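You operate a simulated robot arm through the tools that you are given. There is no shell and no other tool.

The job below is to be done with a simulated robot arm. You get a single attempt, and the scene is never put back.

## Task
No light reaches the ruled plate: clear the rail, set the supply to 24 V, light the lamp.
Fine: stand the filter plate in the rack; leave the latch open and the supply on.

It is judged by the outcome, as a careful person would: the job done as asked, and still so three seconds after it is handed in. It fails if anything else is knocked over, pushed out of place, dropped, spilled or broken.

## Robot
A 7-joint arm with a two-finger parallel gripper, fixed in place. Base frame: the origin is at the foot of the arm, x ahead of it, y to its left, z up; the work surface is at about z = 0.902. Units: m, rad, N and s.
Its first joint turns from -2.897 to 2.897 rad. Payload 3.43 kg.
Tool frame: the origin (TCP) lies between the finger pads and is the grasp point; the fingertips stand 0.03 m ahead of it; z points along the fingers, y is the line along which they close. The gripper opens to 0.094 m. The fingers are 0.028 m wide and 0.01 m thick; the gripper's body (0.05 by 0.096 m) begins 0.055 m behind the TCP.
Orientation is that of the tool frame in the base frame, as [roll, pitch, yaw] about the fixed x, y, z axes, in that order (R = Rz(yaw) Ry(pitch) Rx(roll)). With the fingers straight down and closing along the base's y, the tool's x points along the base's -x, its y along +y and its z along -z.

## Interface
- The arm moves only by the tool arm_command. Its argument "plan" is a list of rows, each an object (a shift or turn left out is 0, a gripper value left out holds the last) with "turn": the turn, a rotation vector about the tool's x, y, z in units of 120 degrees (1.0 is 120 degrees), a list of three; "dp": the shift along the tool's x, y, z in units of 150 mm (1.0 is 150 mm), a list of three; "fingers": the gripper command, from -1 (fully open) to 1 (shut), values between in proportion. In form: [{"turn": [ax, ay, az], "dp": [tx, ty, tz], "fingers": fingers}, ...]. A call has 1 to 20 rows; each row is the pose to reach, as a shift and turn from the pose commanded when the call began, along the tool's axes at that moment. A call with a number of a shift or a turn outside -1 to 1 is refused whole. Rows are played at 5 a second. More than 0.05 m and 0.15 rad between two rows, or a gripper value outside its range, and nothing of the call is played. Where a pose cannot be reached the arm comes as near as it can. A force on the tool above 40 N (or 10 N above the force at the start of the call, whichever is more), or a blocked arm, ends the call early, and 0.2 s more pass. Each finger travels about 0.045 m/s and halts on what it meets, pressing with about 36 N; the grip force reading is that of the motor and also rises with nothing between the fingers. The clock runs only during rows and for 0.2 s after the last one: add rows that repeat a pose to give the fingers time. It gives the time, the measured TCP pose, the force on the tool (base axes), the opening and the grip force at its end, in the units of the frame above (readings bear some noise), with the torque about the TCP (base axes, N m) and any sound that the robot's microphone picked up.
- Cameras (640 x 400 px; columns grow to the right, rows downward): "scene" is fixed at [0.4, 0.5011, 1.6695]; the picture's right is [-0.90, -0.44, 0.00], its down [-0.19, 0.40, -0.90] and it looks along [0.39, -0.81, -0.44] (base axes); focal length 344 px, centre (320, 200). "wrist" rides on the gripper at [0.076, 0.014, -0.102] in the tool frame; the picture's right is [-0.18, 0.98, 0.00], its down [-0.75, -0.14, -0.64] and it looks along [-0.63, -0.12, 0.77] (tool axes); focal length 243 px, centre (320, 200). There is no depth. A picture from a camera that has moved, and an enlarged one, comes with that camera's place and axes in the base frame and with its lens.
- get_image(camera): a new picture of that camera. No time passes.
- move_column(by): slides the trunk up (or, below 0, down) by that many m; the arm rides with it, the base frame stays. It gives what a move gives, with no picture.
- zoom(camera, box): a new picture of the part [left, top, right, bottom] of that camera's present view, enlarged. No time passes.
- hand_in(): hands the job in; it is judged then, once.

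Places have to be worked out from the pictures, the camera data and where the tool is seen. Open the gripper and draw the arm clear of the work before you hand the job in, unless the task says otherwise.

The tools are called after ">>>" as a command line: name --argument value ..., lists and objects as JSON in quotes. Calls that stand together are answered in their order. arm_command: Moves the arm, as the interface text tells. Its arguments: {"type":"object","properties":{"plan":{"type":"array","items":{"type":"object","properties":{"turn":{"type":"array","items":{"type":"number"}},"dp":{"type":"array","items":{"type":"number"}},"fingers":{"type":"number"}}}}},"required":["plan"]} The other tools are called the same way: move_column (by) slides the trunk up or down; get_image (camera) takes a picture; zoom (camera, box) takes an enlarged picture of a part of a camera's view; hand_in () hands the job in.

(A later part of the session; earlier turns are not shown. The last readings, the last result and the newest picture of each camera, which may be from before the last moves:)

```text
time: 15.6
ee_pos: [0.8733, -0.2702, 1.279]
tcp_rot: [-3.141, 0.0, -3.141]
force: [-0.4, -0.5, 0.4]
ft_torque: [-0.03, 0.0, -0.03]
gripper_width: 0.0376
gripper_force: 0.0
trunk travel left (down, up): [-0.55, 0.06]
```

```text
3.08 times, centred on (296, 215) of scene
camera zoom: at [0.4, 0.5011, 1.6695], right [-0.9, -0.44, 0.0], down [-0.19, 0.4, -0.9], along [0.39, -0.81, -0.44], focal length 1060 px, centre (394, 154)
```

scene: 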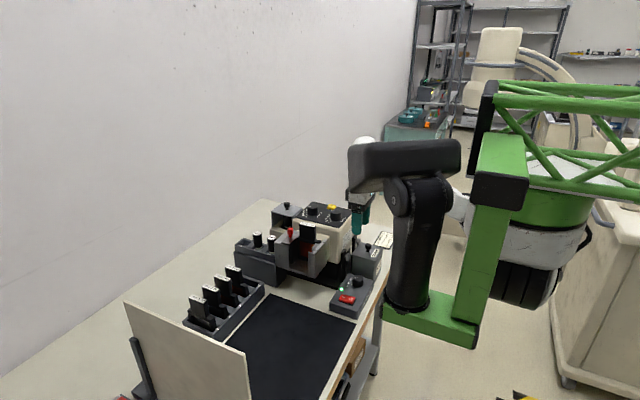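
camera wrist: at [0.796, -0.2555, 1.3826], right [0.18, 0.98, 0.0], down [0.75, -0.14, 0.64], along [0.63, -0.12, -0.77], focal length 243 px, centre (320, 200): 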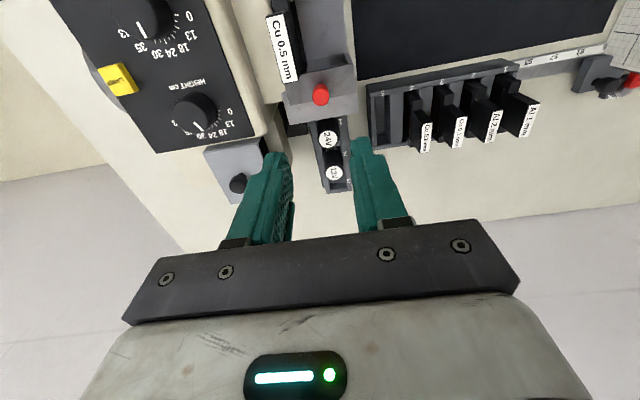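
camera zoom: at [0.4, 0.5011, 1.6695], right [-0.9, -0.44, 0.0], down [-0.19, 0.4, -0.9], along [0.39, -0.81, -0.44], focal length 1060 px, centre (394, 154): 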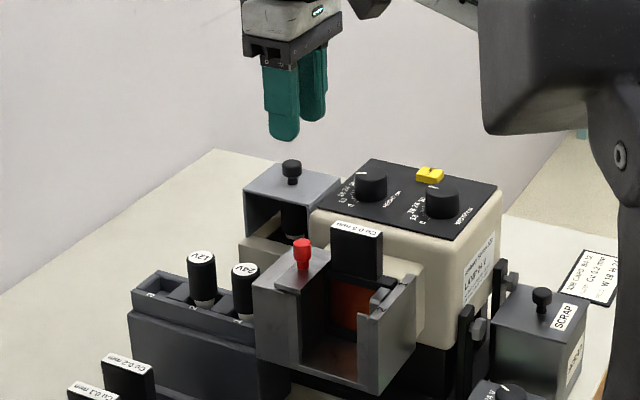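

>>> zoom --camera "wrist" --box '[264, 50, 376, 120]'

>>> zoom --camera "wrist" --box '[360, 70, 540, 170]'

>>> zoom --camera "wrist" --box '[90, 40, 260, 140]'

```text
5.71 times, centred on (320, 85) of wrist
camera zoom: at [0.796, -0.2555, 1.3826], right [0.18, 0.98, 0.0], down [0.75, -0.14, 0.64], along [0.63, -0.12, -0.77], focal length 1386 px, centre (320, 857)
```

zoom: 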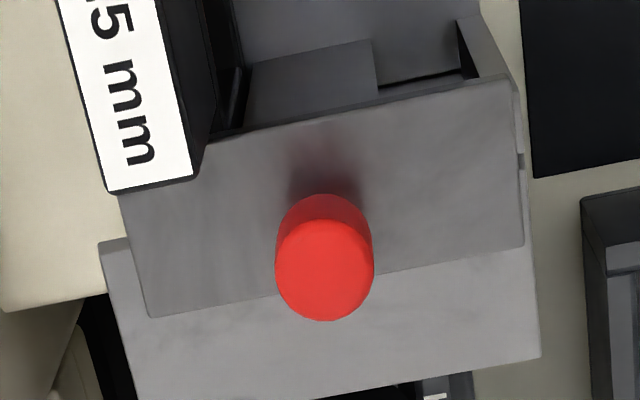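

```text
3.56 times, centred on (450, 120) of wrist
camera zoom: at [0.796, -0.2555, 1.3826], right [0.18, 0.98, 0.0], down [0.75, -0.14, 0.64], along [0.63, -0.12, -0.77], focal length 863 px, centre (-142, 484)
```

zoom: 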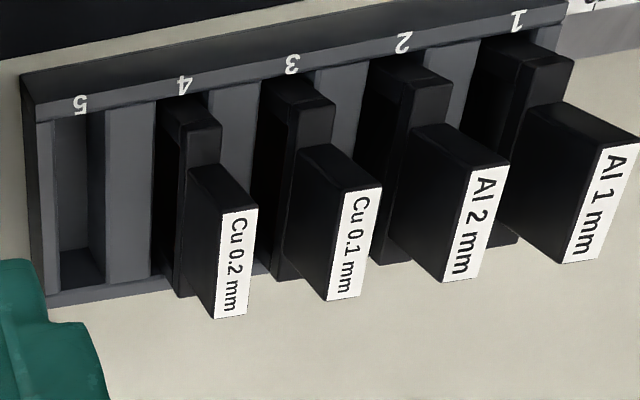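

```text
3.76 times, centred on (175, 90) of wrist
camera zoom: at [0.796, -0.2555, 1.3826], right [0.18, 0.98, 0.0], down [0.75, -0.14, 0.64], along [0.63, -0.12, -0.77], focal length 913 px, centre (866, 614)
```

zoom: 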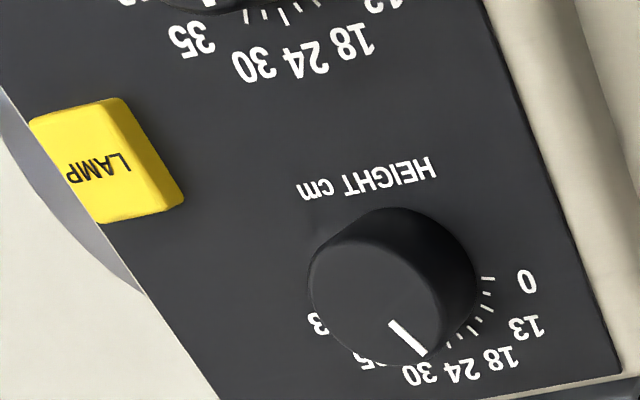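

The latch knob is confirmed at (0.872,-0.2695), top z≈1.128. Descending so the tips sit about 6 mm above the latch plate, around the knob.

>>> arm_command --plan '[{"dp": [0, 0.003, 0.25]}, {"dp": [0, 0.003, 0.5]}, {"dp": [0, 0.003, 0.75]}, {"dp": [0, 0.003, 0.9]}, {"dp": [0, 0.003, 0.94]}, {"dp": [0, 0.003, 0.94]}]'

>>> get_image --camera "wrist"

>>> zoom --camera "scene" --box '[264, 190, 344, 270]'

```text
time: 17.0
ee_pos: [0.8736, -0.2678, 1.1356]
tcp_rot: [3.142, -0.001, -3.141]
force: [-0.4, -0.7, -1.4]
ft_torque: [0.03, 0.01, 0.02]
gripper_width: 0.0376
gripper_force: 0.1
trunk travel left (down, up): [-0.55, 0.06]
```

```text
taken
camera wrist: at [0.7975, -0.2547, 1.2391], right [0.18, 0.98, 0.0], down [0.75, -0.14, 0.64], along [0.63, -0.12, -0.77], focal length 243 px, centre (320, 200)
```

wrist: 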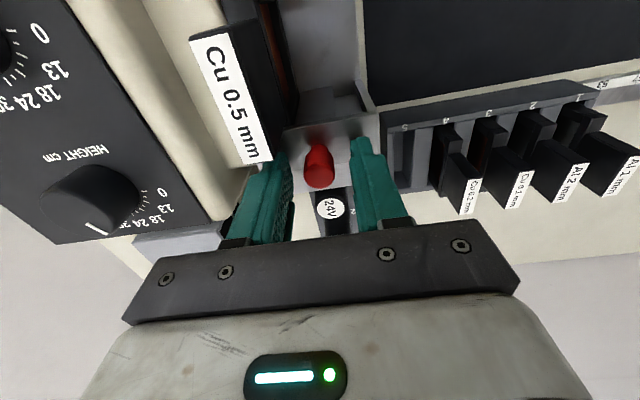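

```text
5.00 times, centred on (304, 230) of scene
camera zoom: at [0.4, 0.5011, 1.6695], right [-0.9, -0.44, 0.0], down [-0.19, 0.4, -0.9], along [0.39, -0.81, -0.44], focal length 1722 px, centre (400, 50)
```

zoom: 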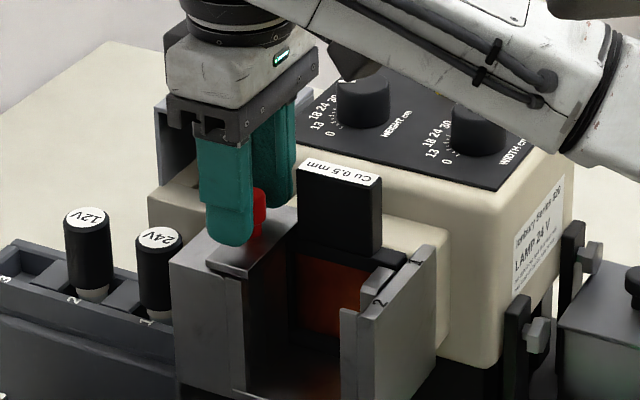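

The knob sits between the fingers with the tips above the plate. Closing on it.

>>> arm_command --plan '[{"fingers": 0.75}, {"fingers": 0.75}, {"fingers": 0.75}, {"fingers": 0.75}]'

```text
time: 18.0
ee_pos: [0.8731, -0.2697, 1.1356]
tcp_rot: [3.141, -0.001, -3.141]
force: [0.8, -1.3, -0.8]
ft_torque: [-0.48, -0.07, 0.04]
gripper_width: 0.0167
gripper_force: 44.7
trunk travel left (down, up): [-0.55, 0.06]
```

Gripped (16.7 mm). Sliding toward +x in small steps up to 20 mm.

>>> arm_command --plan '[{"dp": [-0.03, 0, 0]}, {"dp": [-0.06, 0, 0]}, {"dp": [-0.09, 0, 0]}, {"dp": [-0.12, 0, 0]}, {"dp": [-0.12, 0, 0]}]'

>>> get_image --camera "wrist"

>>> zoom --camera "scene" --box '[264, 190, 344, 270]'

```text
time: 19.2
ee_pos: [0.891, -0.2681, 1.135]
tcp_rot: [-3.14, -0.001, -3.141]
force: [0.2, -4.8, -8.8]
ft_torque: [-0.61, -0.12, -0.02]
gripper_width: 0.0166
gripper_force: 45.2
trunk travel left (down, up): [-0.55, 0.06]
```

```text
taken
camera wrist: at [0.8156, -0.255, 1.2393], right [0.18, 0.98, 0.0], down [0.75, -0.14, 0.64], along [0.63, -0.12, -0.77], focal length 243 px, centre (320, 200)
```

wrist: 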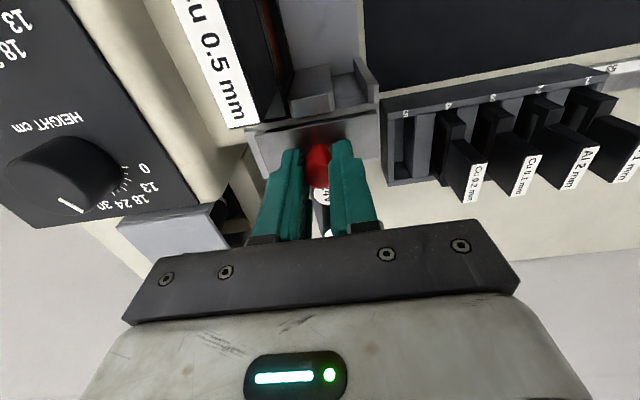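

```text
5.00 times, centred on (304, 230) of scene
camera zoom: at [0.4, 0.5011, 1.6695], right [-0.9, -0.44, 0.0], down [-0.19, 0.4, -0.9], along [0.39, -0.81, -0.44], focal length 1722 px, centre (400, 50)
```

zoom: 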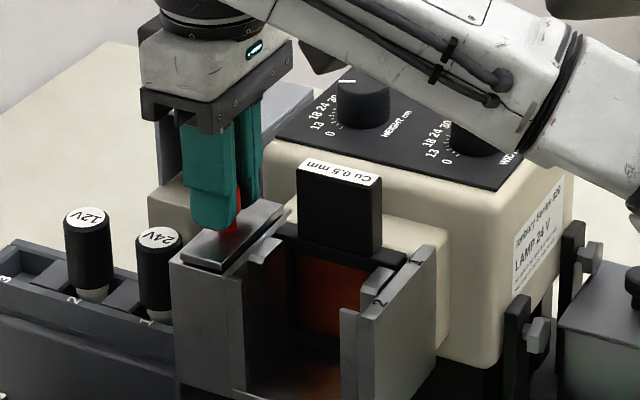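

The latch plate slid about 18 mm and the rail slots look uncovered. Zooming to check whether it is fully open.

>>> zoom --camera "wrist" --box '[230, 60, 390, 180]'

>>> zoom --camera "scene" --box '[284, 216, 334, 256]'

```text
3.33 times, centred on (310, 120) of wrist
camera zoom: at [0.8156, -0.255, 1.2393], right [0.18, 0.98, 0.0], down [0.75, -0.14, 0.64], along [0.63, -0.12, -0.77], focal length 809 px, centre (353, 467)
```

zoom: 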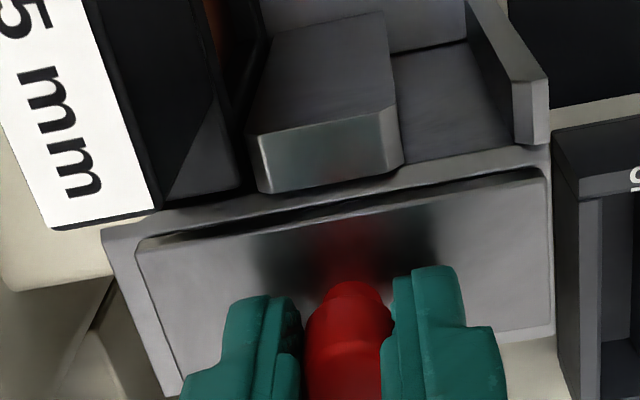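

```text
10.00 times, centred on (309, 236) of scene
camera zoom: at [0.4, 0.5011, 1.6695], right [-0.9, -0.44, 0.0], down [-0.19, 0.4, -0.9], along [0.39, -0.81, -0.44], focal length 3444 px, centre (430, -160)
```

zoom: 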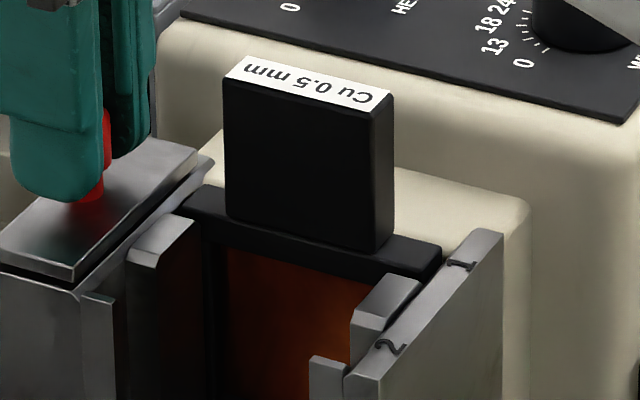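

The latch clears the slot. I'll nudge 3 mm more to see whether it is against its stop.

>>> arm_command --plan '[{"dp": [-0.01, 0, 0]}, {"dp": [-0.02, 0, 0]}, {"dp": [-0.02, 0, 0]}]'

```text
time: 20.0
ee_pos: [0.8908, -0.2691, 1.136]
tcp_rot: [3.139, -0.005, 3.141]
force: [-12.7, 1.6, -11.2]
ft_torque: [-0.46, 0.08, 0.03]
gripper_width: 0.0168
gripper_force: 45.0
trunk travel left (down, up): [-0.55, 0.06]
```

It is against its stop (12.7 N), so the latch is fully open. Backing off the push, releasing and rising.

>>> arm_command --plan '[{"dp": [0.02, 0, 0]}, {"dp": [0.02, 0, 0], "fingers": 0.3}, {"dp": [0.02, 0, 0], "fingers": 0.2}, {"dp": [0.02, 0, 0], "fingers": 0.2}]'

>>> arm_command --plan '[{"dp": [0, 0, -0.2]}, {"dp": [0, 0, -0.5]}, {"dp": [0, 0, -0.75]}, {"dp": [0, 0, -1]}, {"dp": [0, 0, -1]}]'

>>> get_image --camera "wrist"

>>> zoom --camera "scene" --box '[264, 190, 344, 270]'

```text
time: 21.0
ee_pos: [0.89, -0.2707, 1.1372]
tcp_rot: [-3.141, -0.002, 3.141]
force: [0.7, -0.3, 0.3]
ft_torque: [0.0, -0.04, -0.03]
gripper_width: 0.0374
gripper_force: 0.0
trunk travel left (down, up): [-0.55, 0.06]
```

```text
time: 22.2
ee_pos: [0.8868, -0.2653, 1.2891]
tcp_rot: [-3.141, -0.002, 3.141]
force: [-1.3, -0.4, -0.3]
ft_torque: [-0.01, -0.02, -0.02]
gripper_width: 0.0378
gripper_force: 0.0
trunk travel left (down, up): [-0.55, 0.06]
```

```text
taken
camera wrist: at [0.8114, -0.2523, 1.3923], right [0.18, 0.98, 0.0], down [0.75, -0.14, 0.64], along [0.63, -0.12, -0.77], focal length 243 px, centre (320, 200)
```

wrist: 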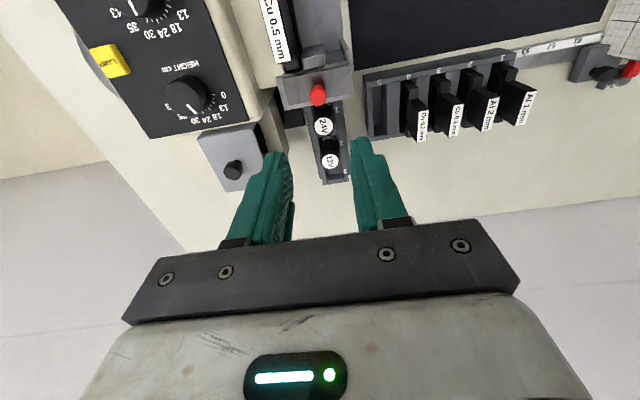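

```text
5.00 times, centred on (304, 230) of scene
camera zoom: at [0.4, 0.5011, 1.6695], right [-0.9, -0.44, 0.0], down [-0.19, 0.4, -0.9], along [0.39, -0.81, -0.44], focal length 1722 px, centre (400, 50)
```

zoom: 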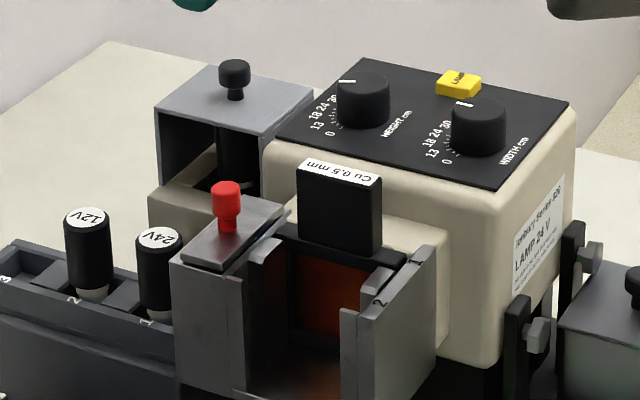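

The latch is open and stays open. Before gripping the filter I'll measure the rack's free slot 5 from both cameras.

>>> zoom --camera "wrist" --box '[355, 50, 455, 150]'

>>> zoom --camera "scene" --box '[176, 255, 276, 345]'

>>> zoom --camera "scene" --box '[220, 258, 270, 308]'

```text
4.00 times, centred on (405, 100) of wrist
camera zoom: at [0.8114, -0.2523, 1.3923], right [0.18, 0.98, 0.0], down [0.75, -0.14, 0.64], along [0.63, -0.12, -0.77], focal length 970 px, centre (-20, 600)
```

zoom: 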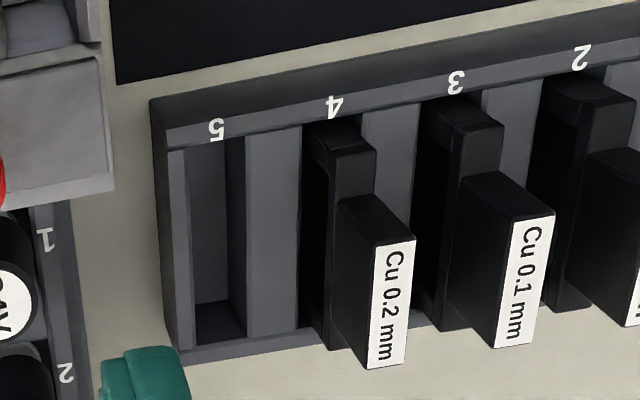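

```text
4.44 times, centred on (226, 300) of scene
camera zoom: at [0.4, 0.5011, 1.6695], right [-0.9, -0.44, 0.0], down [-0.19, 0.4, -0.9], along [0.39, -0.81, -0.44], focal length 1530 px, centre (738, -244)
```

zoom: 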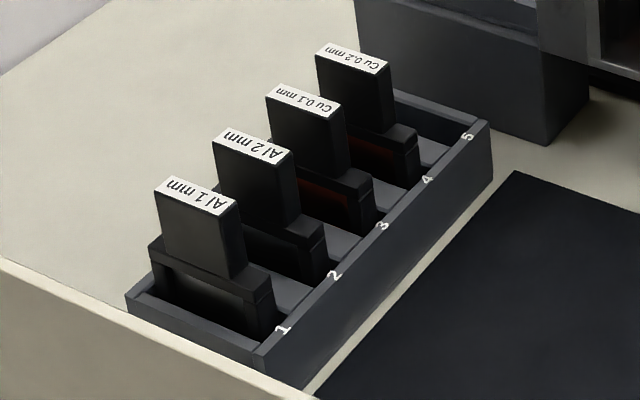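

```text
8.00 times, centred on (245, 283) of scene
camera zoom: at [0.4, 0.5011, 1.6695], right [-0.9, -0.44, 0.0], down [-0.19, 0.4, -0.9], along [0.39, -0.81, -0.44], focal length 2755 px, centre (920, -464)
```

zoom: 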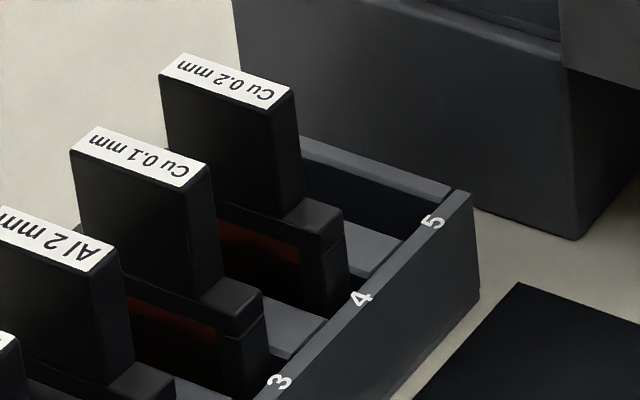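

Slot 5's plate centre should be at about (0.987,-0.176), handle top ≈1.04 when seated. That is about 1.0 m out, so I'll test the reach there empty-handed before picking anything up.

>>> arm_command --plan '[{"dp": [-0.16, 0.15, 0]}, {"dp": [-0.33, 0.3, 0]}, {"dp": [-0.5, 0.45, 0]}, {"dp": [-0.667, 0.6, 0]}, {"dp": [-0.667, 0.6, 0.25]}, {"dp": [-0.667, 0.6, 0.5]}, {"dp": [-0.667, 0.6, 0.75]}, {"dp": [-0.667, 0.6, 0.9]}, {"dp": [-0.667, 0.6, 0.9]}]'

>>> get_image --camera "wrist"

>>> get_image --camera "scene"

```text
time: 24.2
ee_pos: [0.9878, -0.1794, 1.1514]
tcp_rot: [-3.141, 0.0, 3.141]
force: [0.0, 0.8, -0.3]
ft_torque: [-0.02, -0.01, -0.01]
gripper_width: 0.0374
gripper_force: 0.0
trunk travel left (down, up): [-0.55, 0.06]
```

```text
taken
camera wrist: at [0.9113, -0.1647, 1.2544], right [0.18, 0.98, 0.0], down [0.75, -0.14, 0.64], along [0.63, -0.12, -0.77], focal length 243 px, centre (320, 200)
```

wrist: 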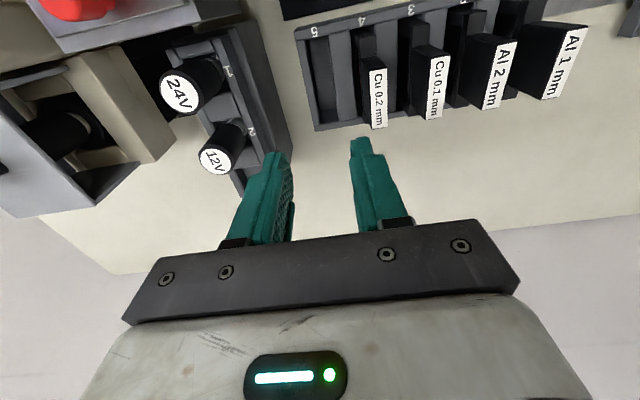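

```text
taken
```

scene: 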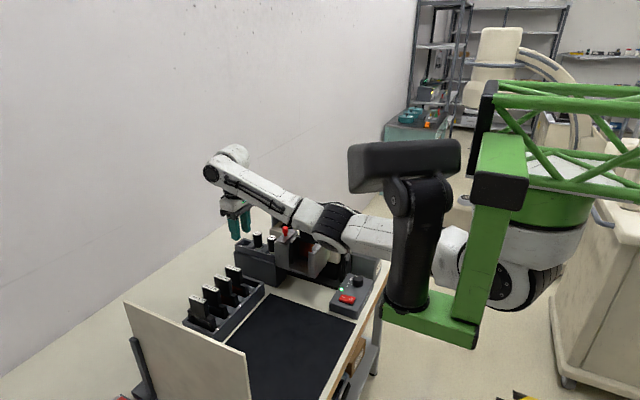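

Reachable here. Zooming in to refine slot 5 from this closer view.

>>> zoom --camera "wrist" --box '[280, 0, 440, 140]'

```text
2.86 times, centred on (360, 70) of wrist
camera zoom: at [0.9113, -0.1647, 1.2544], right [0.18, 0.98, 0.0], down [0.75, -0.14, 0.64], along [0.63, -0.12, -0.77], focal length 693 px, centre (206, 571)
```

zoom: 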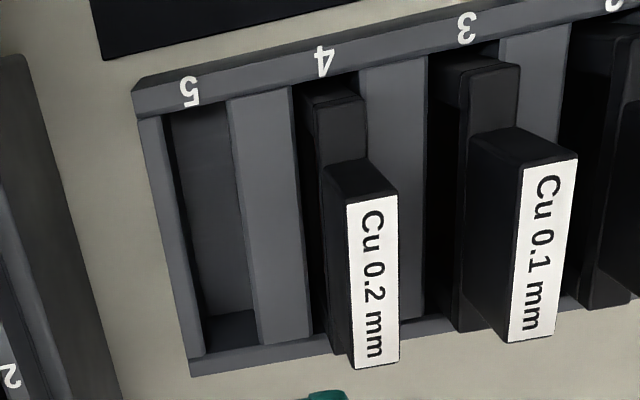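

Slot 5 spans x 0.941–1.030 and y -0.187 to -0.164, centre (0.986,-0.175), rack top z≈0.96. Testing the final depth empty-handed.

>>> arm_command --plan '[{"dp": [0, 0.02, 0.2]}, {"dp": [0, 0.02, 0.4]}, {"dp": [0, 0.02, 0.55]}, {"dp": [0, 0.02, 0.68]}, {"dp": [0, 0.02, 0.68]}]'

>>> get_image --camera "scene"

>>> get_image --camera "wrist"

```text
time: 25.4
ee_pos: [0.9895, -0.1744, 1.0467]
tcp_rot: [-3.14, 0.0, 3.141]
force: [0.8, 0.3, 0.1]
ft_torque: [-0.01, -0.04, 0.01]
gripper_width: 0.0377
gripper_force: 0.0
trunk travel left (down, up): [-0.55, 0.06]
```

```text
taken
```

scene: 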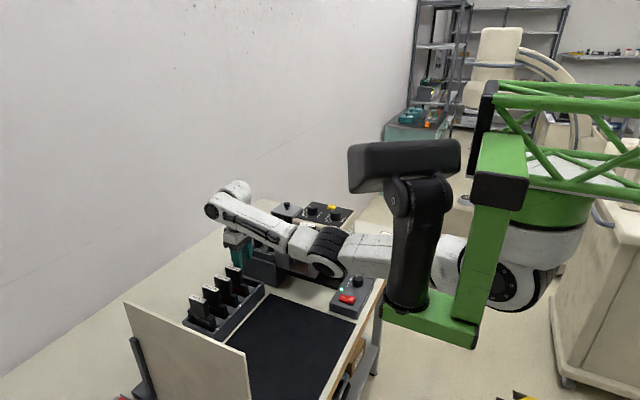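

```text
taken
camera wrist: at [0.9135, -0.1608, 1.1511], right [0.18, 0.98, 0.0], down [0.75, -0.14, 0.64], along [0.63, -0.12, -0.77], focal length 243 px, centre (320, 200)
```

wrist: 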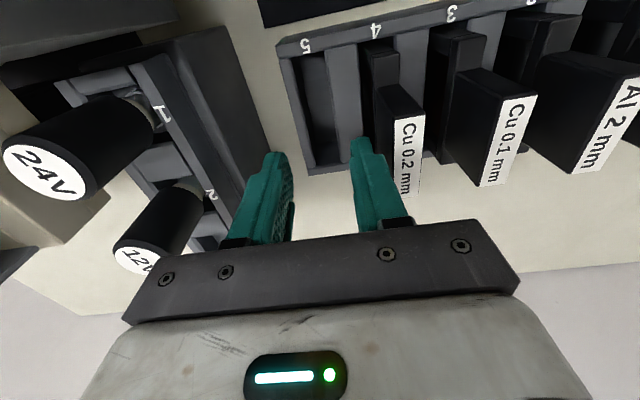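

Full depth is reachable without contact. Going back up and over to the filter handle at (0.824,-0.293).

>>> arm_command --plan '[{"dp": [0, 0, -0.25]}, {"dp": [0, 0, -0.5]}, {"dp": [0, 0, -0.75]}, {"dp": [0, 0, -1]}, {"dp": [0.1, 0, -1]}, {"dp": [0.1, 0, -1]}]'

>>> arm_command --plan '[{"dp": [0, 0, -0.3]}, {"dp": [0, 0, -0.6]}, {"dp": [0.2, -0.15, -0.6]}, {"dp": [0.4, -0.3, -0.6]}, {"dp": [0.6, -0.45, -0.6]}, {"dp": [0.8, -0.6, -0.6]}, {"dp": [1, -0.78, -0.6]}, {"dp": [1, -0.78, -0.6]}]'

>>> get_image --camera "wrist"

>>> get_image --camera "scene"

```text
time: 26.8
ee_pos: [0.974, -0.1759, 1.1977]
tcp_rot: [3.141, -0.001, 3.141]
force: [-0.2, 1.3, 0.2]
ft_torque: [0.01, 0.0, -0.01]
gripper_width: 0.0376
gripper_force: 0.1
trunk travel left (down, up): [-0.55, 0.06]
```

```text
time: 28.6
ee_pos: [0.8243, -0.2932, 1.2878]
tcp_rot: [3.139, 0.0, 3.14]
force: [0.1, 0.3, 0.8]
ft_torque: [-0.02, 0.02, -0.02]
gripper_width: 0.0377
gripper_force: 0.1
trunk travel left (down, up): [-0.55, 0.06]
```

```text
taken
camera wrist: at [0.7481, -0.2788, 1.3906], right [0.18, 0.98, 0.0], down [0.75, -0.14, 0.64], along [0.63, -0.12, -0.77], focal length 243 px, centre (320, 200)
```

wrist: 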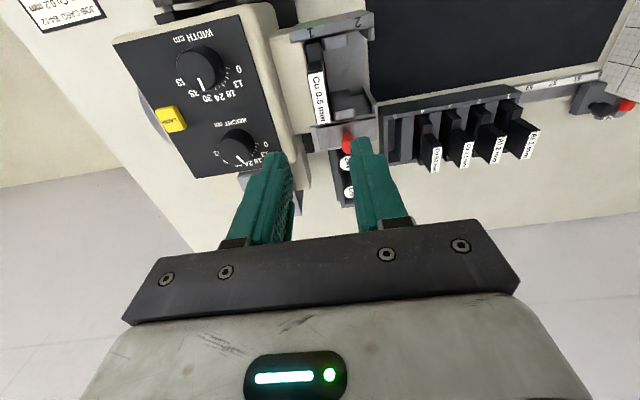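

```text
taken
```

scene: 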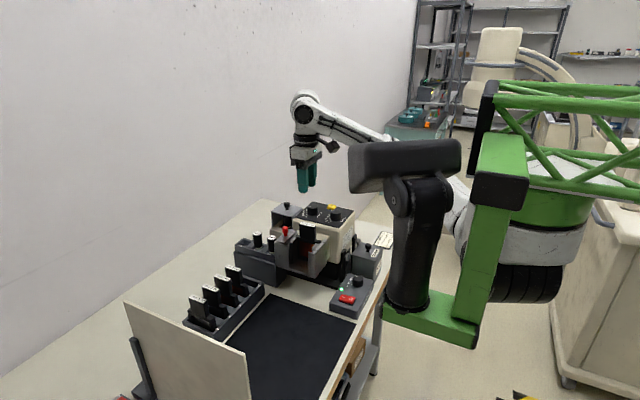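

>>> zoom --camera "wrist" --box '[276, 20, 388, 140]'

>>> zoom --camera "scene" --box '[272, 196, 344, 286]'

```text
3.33 times, centred on (332, 80) of wrist
camera zoom: at [0.7481, -0.2788, 1.3906], right [0.18, 0.98, 0.0], down [0.75, -0.14, 0.64], along [0.63, -0.12, -0.77], focal length 809 px, centre (280, 600)
```

zoom: 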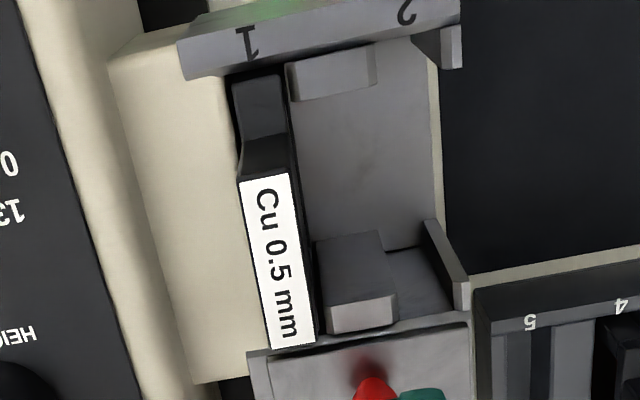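

```text
4.44 times, centred on (308, 241) of scene
camera zoom: at [0.4, 0.5011, 1.6695], right [-0.9, -0.44, 0.0], down [-0.19, 0.4, -0.9], along [0.39, -0.81, -0.44], focal length 1530 px, centre (373, 18)
```

zoom: 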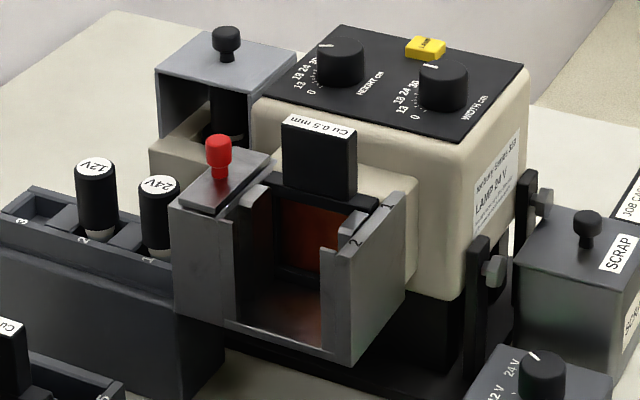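

Handle centre confirmed at (0.8225,-0.294) and the TCP is right above it. Descending so the tips are about 25 mm below the handle top (tip z≈1.12).

>>> arm_command --plan '[{"dp": [0.005, -0.003, 0.25]}, {"dp": [0.005, -0.003, 0.5]}, {"dp": [0.005, -0.003, 0.7]}, {"dp": [0.005, -0.003, 0.85]}, {"dp": [0.005, -0.003, 0.93]}, {"dp": [0.005, -0.003, 0.93]}]'

>>> get_image --camera "wrist"

>>> zoom --camera "scene" --box '[272, 196, 344, 286]'

```text
time: 30.0
ee_pos: [0.822, -0.2924, 1.1507]
tcp_rot: [3.14, 0.0, -3.141]
force: [0.1, 0.0, 0.4]
ft_torque: [0.01, 0.0, 0.01]
gripper_width: 0.0376
gripper_force: 0.0
trunk travel left (down, up): [-0.55, 0.06]
```

```text
taken
camera wrist: at [0.746, -0.2785, 1.2546], right [0.18, 0.98, 0.0], down [0.75, -0.14, 0.64], along [0.63, -0.12, -0.77], focal length 243 px, centre (320, 200)
```

wrist: 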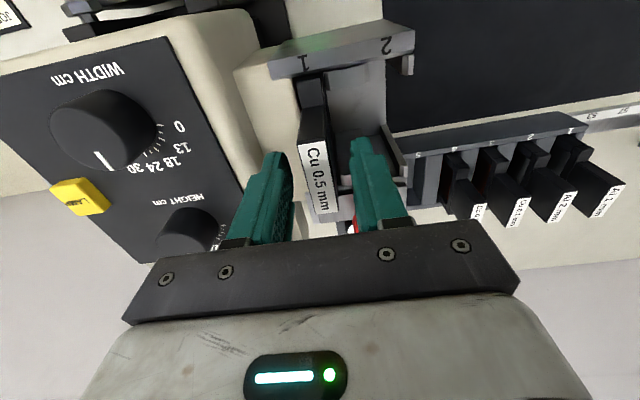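

```text
4.44 times, centred on (308, 241) of scene
camera zoom: at [0.4, 0.5011, 1.6695], right [-0.9, -0.44, 0.0], down [-0.19, 0.4, -0.9], along [0.39, -0.81, -0.44], focal length 1530 px, centre (373, 18)
```

zoom: 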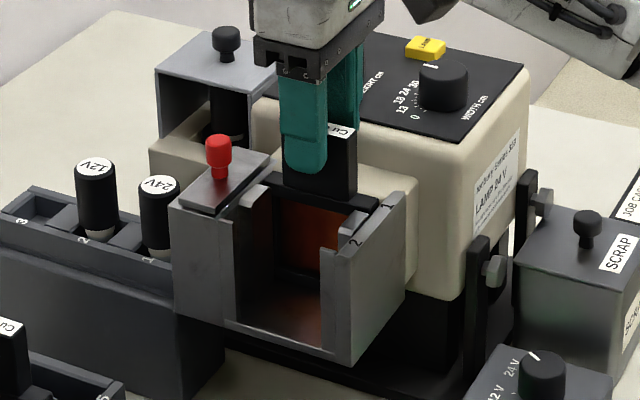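

The handle is centred between the fingers. Closing to grip.

>>> arm_command --plan '[{"fingers": 0.8}, {"fingers": 0.8}, {"fingers": 0.8}, {"fingers": 0.8}]'

```text
time: 31.0
ee_pos: [0.8207, -0.2929, 1.1512]
tcp_rot: [3.141, 0.0, -3.141]
force: [0.5, 0.0, 0.2]
ft_torque: [-0.01, 0.02, -0.03]
gripper_width: 0.0152
gripper_force: 35.6
trunk travel left (down, up): [-0.55, 0.06]
```

Gripped at 15.2 mm with no side load. Lifting straight up slowly.

>>> arm_command --plan '[{"dp": [0, 0, -0.07]}, {"dp": [0, 0, -0.15]}, {"dp": [0, 0, -0.25]}, {"dp": [0, 0, -0.25]}]'

>>> get_image --camera "wrist"

>>> zoom --camera "scene" --box '[272, 176, 344, 266]'

```text
time: 32.0
ee_pos: [0.8234, -0.2936, 1.1898]
tcp_rot: [-3.14, -0.003, 3.141]
force: [-3.5, 0.3, -1.8]
ft_torque: [0.01, 0.34, -0.03]
gripper_width: 0.0153
gripper_force: 35.7
trunk travel left (down, up): [-0.55, 0.06]
```

```text
taken
camera wrist: at [0.7482, -0.2795, 1.2928], right [0.18, 0.98, 0.0], down [0.75, -0.14, 0.64], along [0.63, -0.12, -0.77], focal length 243 px, centre (320, 200)
```

wrist: 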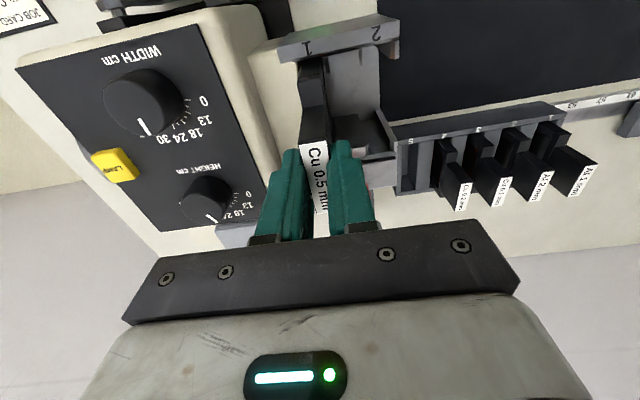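

```text
4.44 times, centred on (308, 221) of scene
camera zoom: at [0.4, 0.5011, 1.6695], right [-0.9, -0.44, 0.0], down [-0.19, 0.4, -0.9], along [0.39, -0.81, -0.44], focal length 1530 px, centre (373, 107)
```

zoom: 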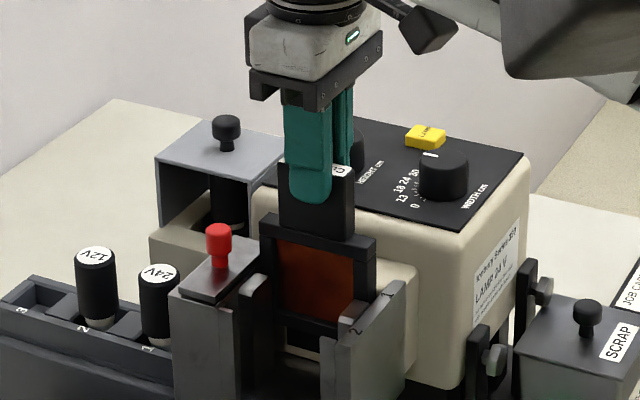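

The plate is coming out cleanly. Continuing the lift to TCP z≈1.31 so its bottom clears the rail and the latch knob.

>>> arm_command --plan '[{"dp": [0, 0, -0.15]}, {"dp": [0, 0, -0.3]}, {"dp": [0, 0, -0.45]}, {"dp": [0, 0, -0.6]}, {"dp": [0, 0, -0.8]}, {"dp": [0, 0, -0.8]}]'

>>> get_image --camera "scene"

>>> zoom --camera "scene" --box '[264, 146, 344, 276]'

```text
time: 33.4
ee_pos: [0.8223, -0.2945, 1.309]
tcp_rot: [3.141, 0.0, 3.141]
force: [-0.5, -0.2, -0.5]
ft_torque: [-0.01, 0.0, 0.0]
gripper_width: 0.0148
gripper_force: 35.6
trunk travel left (down, up): [-0.55, 0.06]
```

```text
taken
```

scene: 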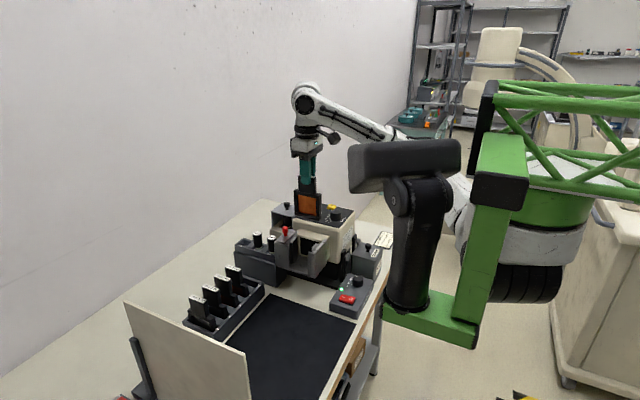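

```text
3.08 times, centred on (304, 211) of scene
camera zoom: at [0.4, 0.5011, 1.6695], right [-0.9, -0.44, 0.0], down [-0.19, 0.4, -0.9], along [0.39, -0.81, -0.44], focal length 1060 px, centre (369, 166)
```

zoom: 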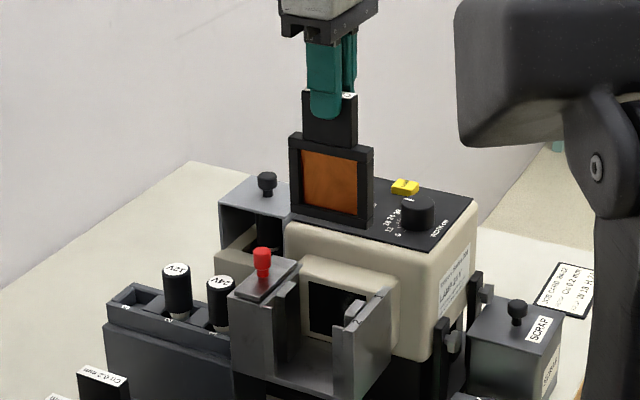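

The plate is free (bottom z≈1.178, i.e. TCP−0.131). Carrying it over to slot 5 at constant height.

>>> arm_command --plan '[{"dp": [-0.2, 0.157, 0]}, {"dp": [-0.4, 0.315, 0]}, {"dp": [-0.6, 0.47, 0]}, {"dp": [-0.8, 0.63, 0]}, {"dp": [-1, 0.787, 0]}, {"dp": [-1, 0.787, 0]}]'

>>> arm_command --plan '[{"dp": [-0.09, 0, 0]}, {"dp": [-0.09, 0, 0.2]}, {"dp": [-0.09, 0, 0.45]}, {"dp": [-0.09, 0, 0.6]}, {"dp": [-0.09, 0, 0.6]}]'

>>> get_image --camera "wrist"

>>> get_image --camera "scene"

```text
time: 34.8
ee_pos: [0.9762, -0.1759, 1.3054]
tcp_rot: [-3.141, -0.001, -3.14]
force: [0.0, -0.2, -1.4]
ft_torque: [-0.02, 0.02, 0.03]
gripper_width: 0.0153
gripper_force: 35.7
trunk travel left (down, up): [-0.55, 0.06]
```

```text
time: 36.0
ee_pos: [0.9888, -0.1735, 1.2185]
tcp_rot: [3.141, 0.0, 3.141]
force: [0.1, 0.2, -2.0]
ft_torque: [0.0, -0.02, 0.02]
gripper_width: 0.0155
gripper_force: 36.5
trunk travel left (down, up): [-0.55, 0.06]
```

```text
taken
camera wrist: at [0.913, -0.1605, 1.3209], right [0.18, 0.98, 0.0], down [0.75, -0.14, 0.64], along [0.63, -0.12, -0.77], focal length 243 px, centre (320, 200)
```

wrist: 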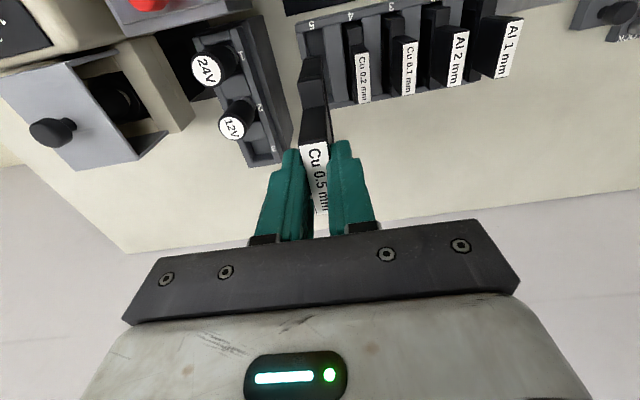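

```text
taken
```

scene: 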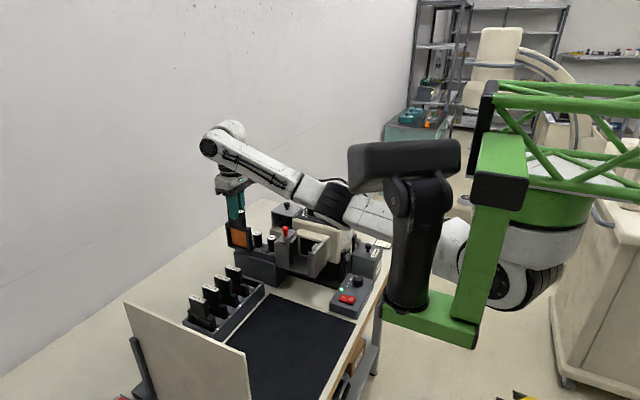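

Descending until the plate bottom is about 2 cm above the rack top, then checking alignment.

>>> arm_command --plan '[{"dp": [0, 0, 0.2]}, {"dp": [0, 0, 0.4]}, {"dp": [0, 0, 0.6]}, {"dp": [0, 0, 0.72]}, {"dp": [0, 0, 0.72]}]'

>>> get_image --camera "wrist"

>>> zoom --camera "wrist" --box '[260, 20, 420, 200]'

>>> zoom --camera "scene" --box '[200, 220, 280, 310]'

```text
time: 37.2
ee_pos: [0.9873, -0.1752, 1.109]
tcp_rot: [3.141, -0.002, -3.14]
force: [0.6, 0.0, -1.2]
ft_torque: [0.03, -0.01, 0.0]
gripper_width: 0.0155
gripper_force: 36.0
trunk travel left (down, up): [-0.55, 0.06]
```

```text
taken
camera wrist: at [0.9111, -0.1616, 1.2126], right [0.18, 0.98, 0.0], down [0.75, -0.14, 0.64], along [0.63, -0.12, -0.77], focal length 243 px, centre (320, 200)
```

wrist: 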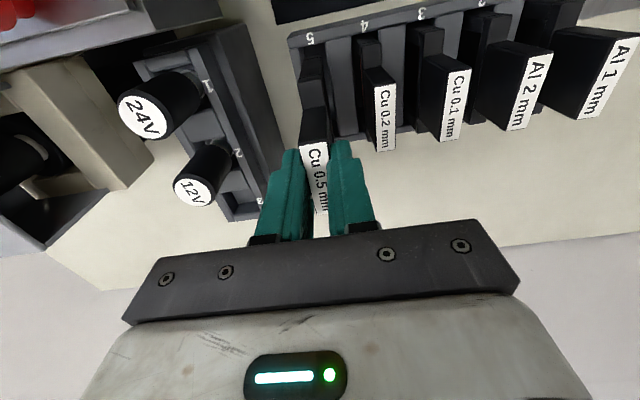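

```text
2.22 times, centred on (340, 110) of wrist
camera zoom: at [0.9111, -0.1616, 1.2126], right [0.18, 0.98, 0.0], down [0.75, -0.14, 0.64], along [0.63, -0.12, -0.77], focal length 539 px, centre (276, 400)
```

zoom: 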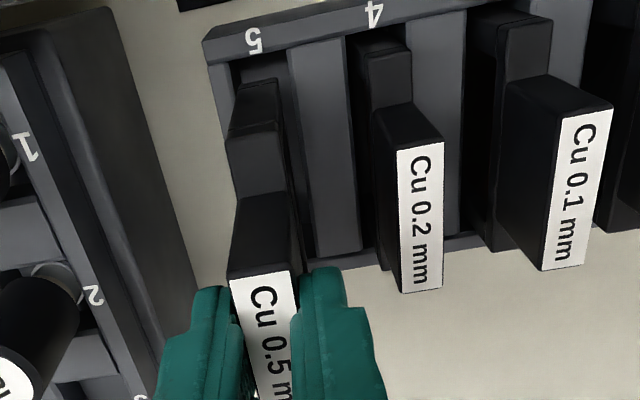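

```text
4.44 times, centred on (240, 265) of scene
camera zoom: at [0.4, 0.5011, 1.6695], right [-0.9, -0.44, 0.0], down [-0.19, 0.4, -0.9], along [0.39, -0.81, -0.44], focal length 1530 px, centre (676, -89)
```

zoom: 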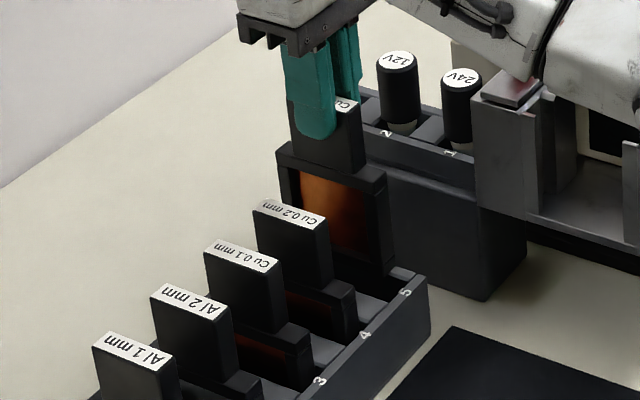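

The plate lines up with slot 5. Lowering slowly with force watched, expecting it to seat at TCP z≈1.046.

>>> arm_command --plan '[{"dp": [0, 0, 0.07]}, {"dp": [0, 0, 0.14]}, {"dp": [0, 0, 0.2]}, {"dp": [0, 0, 0.2]}]'

>>> zoom --camera "wrist" --box '[260, 20, 420, 200]'

>>> zoom --camera "scene" --box '[200, 220, 280, 310]'

```text
time: 38.2
ee_pos: [0.9855, -0.1763, 1.0789]
tcp_rot: [3.141, -0.001, -3.14]
force: [0.2, -1.3, -0.9]
ft_torque: [0.01, -0.01, 0.02]
gripper_width: 0.0151
gripper_force: 36.2
trunk travel left (down, up): [-0.55, 0.06]
```

```text
2.22 times, centred on (340, 110) of wrist
camera zoom: at [0.9111, -0.1617, 1.1831], right [0.18, 0.98, 0.0], down [0.75, -0.14, 0.64], along [0.63, -0.12, -0.77], focal length 539 px, centre (276, 400)
```

zoom: 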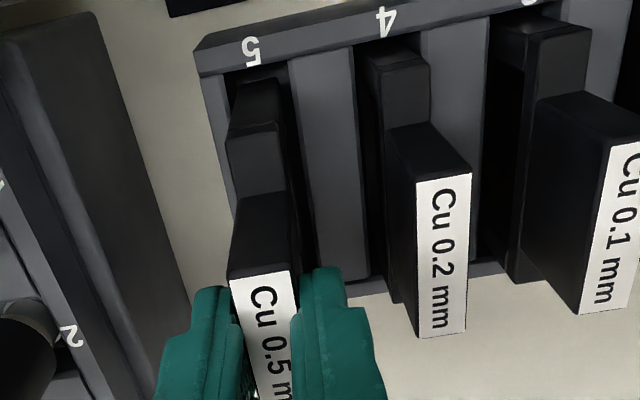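

```text
4.44 times, centred on (240, 265) of scene
camera zoom: at [0.4, 0.5011, 1.6695], right [-0.9, -0.44, 0.0], down [-0.19, 0.4, -0.9], along [0.39, -0.81, -0.44], focal length 1530 px, centre (676, -89)
```

zoom: 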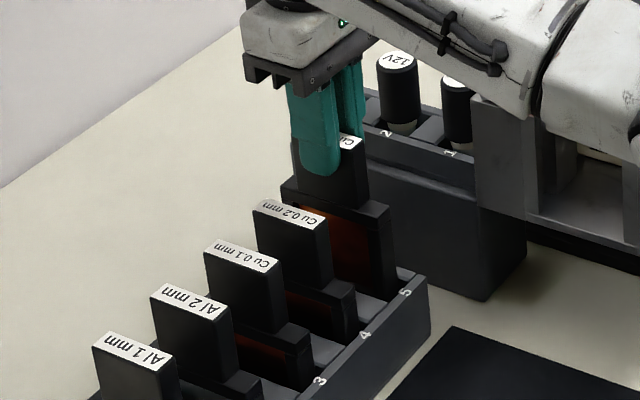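

The plate is entering the slot with no contact force. Continuing in small steps to seating.

>>> arm_command --plan '[{"dp": [0, 0, 0.06]}, {"dp": [0, 0, 0.12]}, {"dp": [0, 0, 0.17]}, {"dp": [0, 0, 0.2]}, {"dp": [0, 0, 0.2]}]'

>>> zoom --camera "scene" --box '[200, 220, 280, 310]'

```text
time: 39.4
ee_pos: [0.9874, -0.1755, 1.0487]
tcp_rot: [-3.14, 0.0, 3.14]
force: [-0.1, 1.0, -1.6]
ft_torque: [0.01, -0.02, 0.0]
gripper_width: 0.0155
gripper_force: 35.9
trunk travel left (down, up): [-0.55, 0.06]
```

```text
4.44 times, centred on (240, 265) of scene
camera zoom: at [0.4, 0.5011, 1.6695], right [-0.9, -0.44, 0.0], down [-0.19, 0.4, -0.9], along [0.39, -0.81, -0.44], focal length 1530 px, centre (676, -89)
```

zoom: 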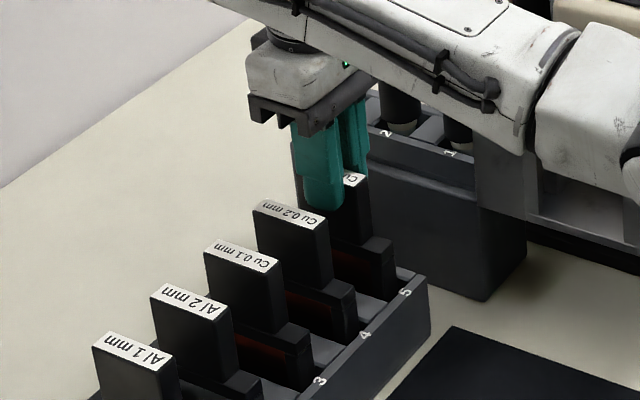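

Nearly seated. Creeping down a few mm to feel the slot bottom.

>>> arm_command --plan '[{"dp": [0, 0, 0.01]}, {"dp": [0, 0, 0.02]}, {"dp": [0, 0, 0.03]}, {"dp": [0, 0, 0.03]}]'

```text
time: 40.4
ee_pos: [0.9869, -0.1754, 1.0483]
tcp_rot: [-3.139, 0.004, 3.141]
force: [-1.0, -0.1, 18.6]
ft_torque: [0.0, 0.86, 0.05]
gripper_width: 0.0149
gripper_force: 36.2
trunk travel left (down, up): [-0.55, 0.06]
```

Contact at about the expected seat height. Checking the plate's height against its neighbours before releasing.

>>> zoom --camera "scene" --box '[240, 250, 300, 300]'

>>> zoom --camera "wrist" --box '[260, 20, 420, 200]'

```text
8.00 times, centred on (270, 275) of scene
camera zoom: at [0.4, 0.5011, 1.6695], right [-0.9, -0.44, 0.0], down [-0.19, 0.4, -0.9], along [0.39, -0.81, -0.44], focal length 2755 px, centre (720, -400)
```

zoom: 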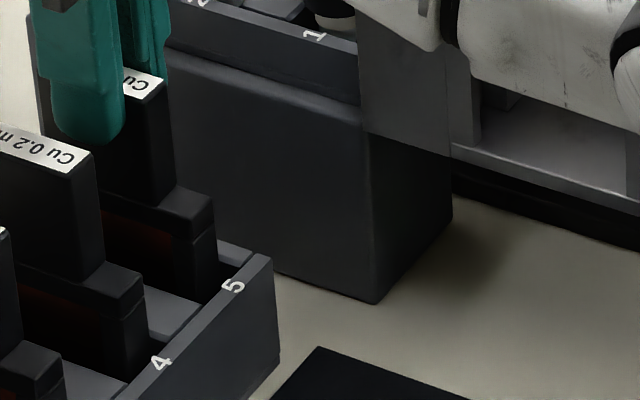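

```text
2.22 times, centred on (340, 110) of wrist
camera zoom: at [0.9105, -0.1612, 1.1512], right [0.18, 0.98, 0.0], down [0.75, -0.14, 0.64], along [0.63, -0.12, -0.76], focal length 539 px, centre (276, 400)
```

zoom: 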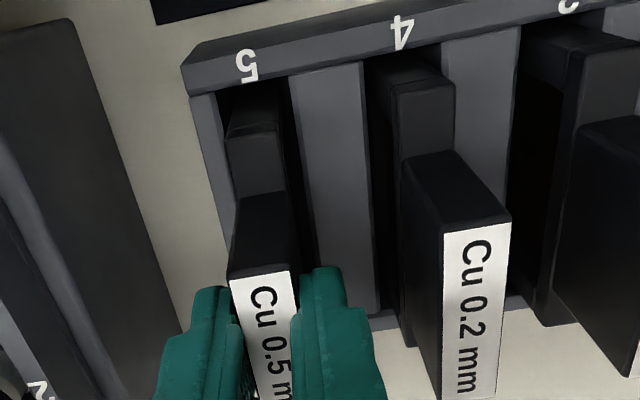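

The shoulder spacing matches the neighbouring plates, so it is seated. Relieving the push, then opening the fingers gently.

>>> arm_command --plan '[{"dp": [0, 0, -0.015]}, {"dp": [0, 0, -0.022]}, {"dp": [0, 0, -0.022], "fingers": 0.5}, {"dp": [0, 0, -0.022], "fingers": 0.3}, {"dp": [0, 0, -0.022], "fingers": 0.3}, {"dp": [0, 0, -0.022], "fingers": 0.3}]'

>>> zoom --camera "wrist" --box '[260, 20, 420, 200]'

>>> zoom --camera "scene" --box '[200, 220, 280, 310]'

```text
time: 41.8
ee_pos: [0.9854, -0.1755, 1.0492]
tcp_rot: [-3.141, -0.001, 3.141]
force: [0.0, 0.2, -0.3]
ft_torque: [0.0, -0.02, -0.03]
gripper_width: 0.0329
gripper_force: 0.1
trunk travel left (down, up): [-0.55, 0.06]
```

```text
2.22 times, centred on (340, 110) of wrist
camera zoom: at [0.9098, -0.161, 1.1522], right [0.18, 0.98, 0.0], down [0.75, -0.14, 0.64], along [0.63, -0.12, -0.77], focal length 539 px, centre (276, 400)
```

zoom: 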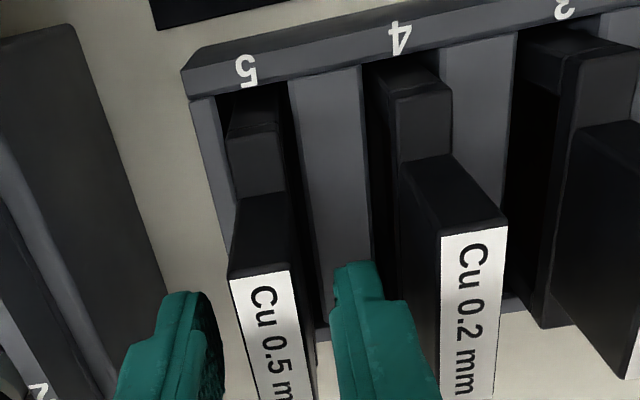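

```text
4.44 times, centred on (240, 265) of scene
camera zoom: at [0.4, 0.5011, 1.6695], right [-0.9, -0.44, 0.0], down [-0.19, 0.4, -0.9], along [0.39, -0.81, -0.44], focal length 1530 px, centre (676, -89)
```

zoom: 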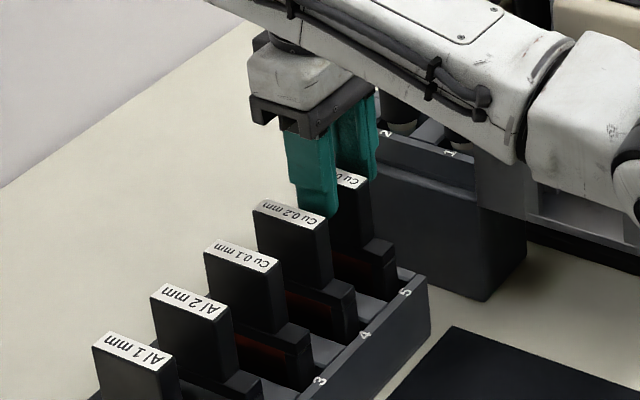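

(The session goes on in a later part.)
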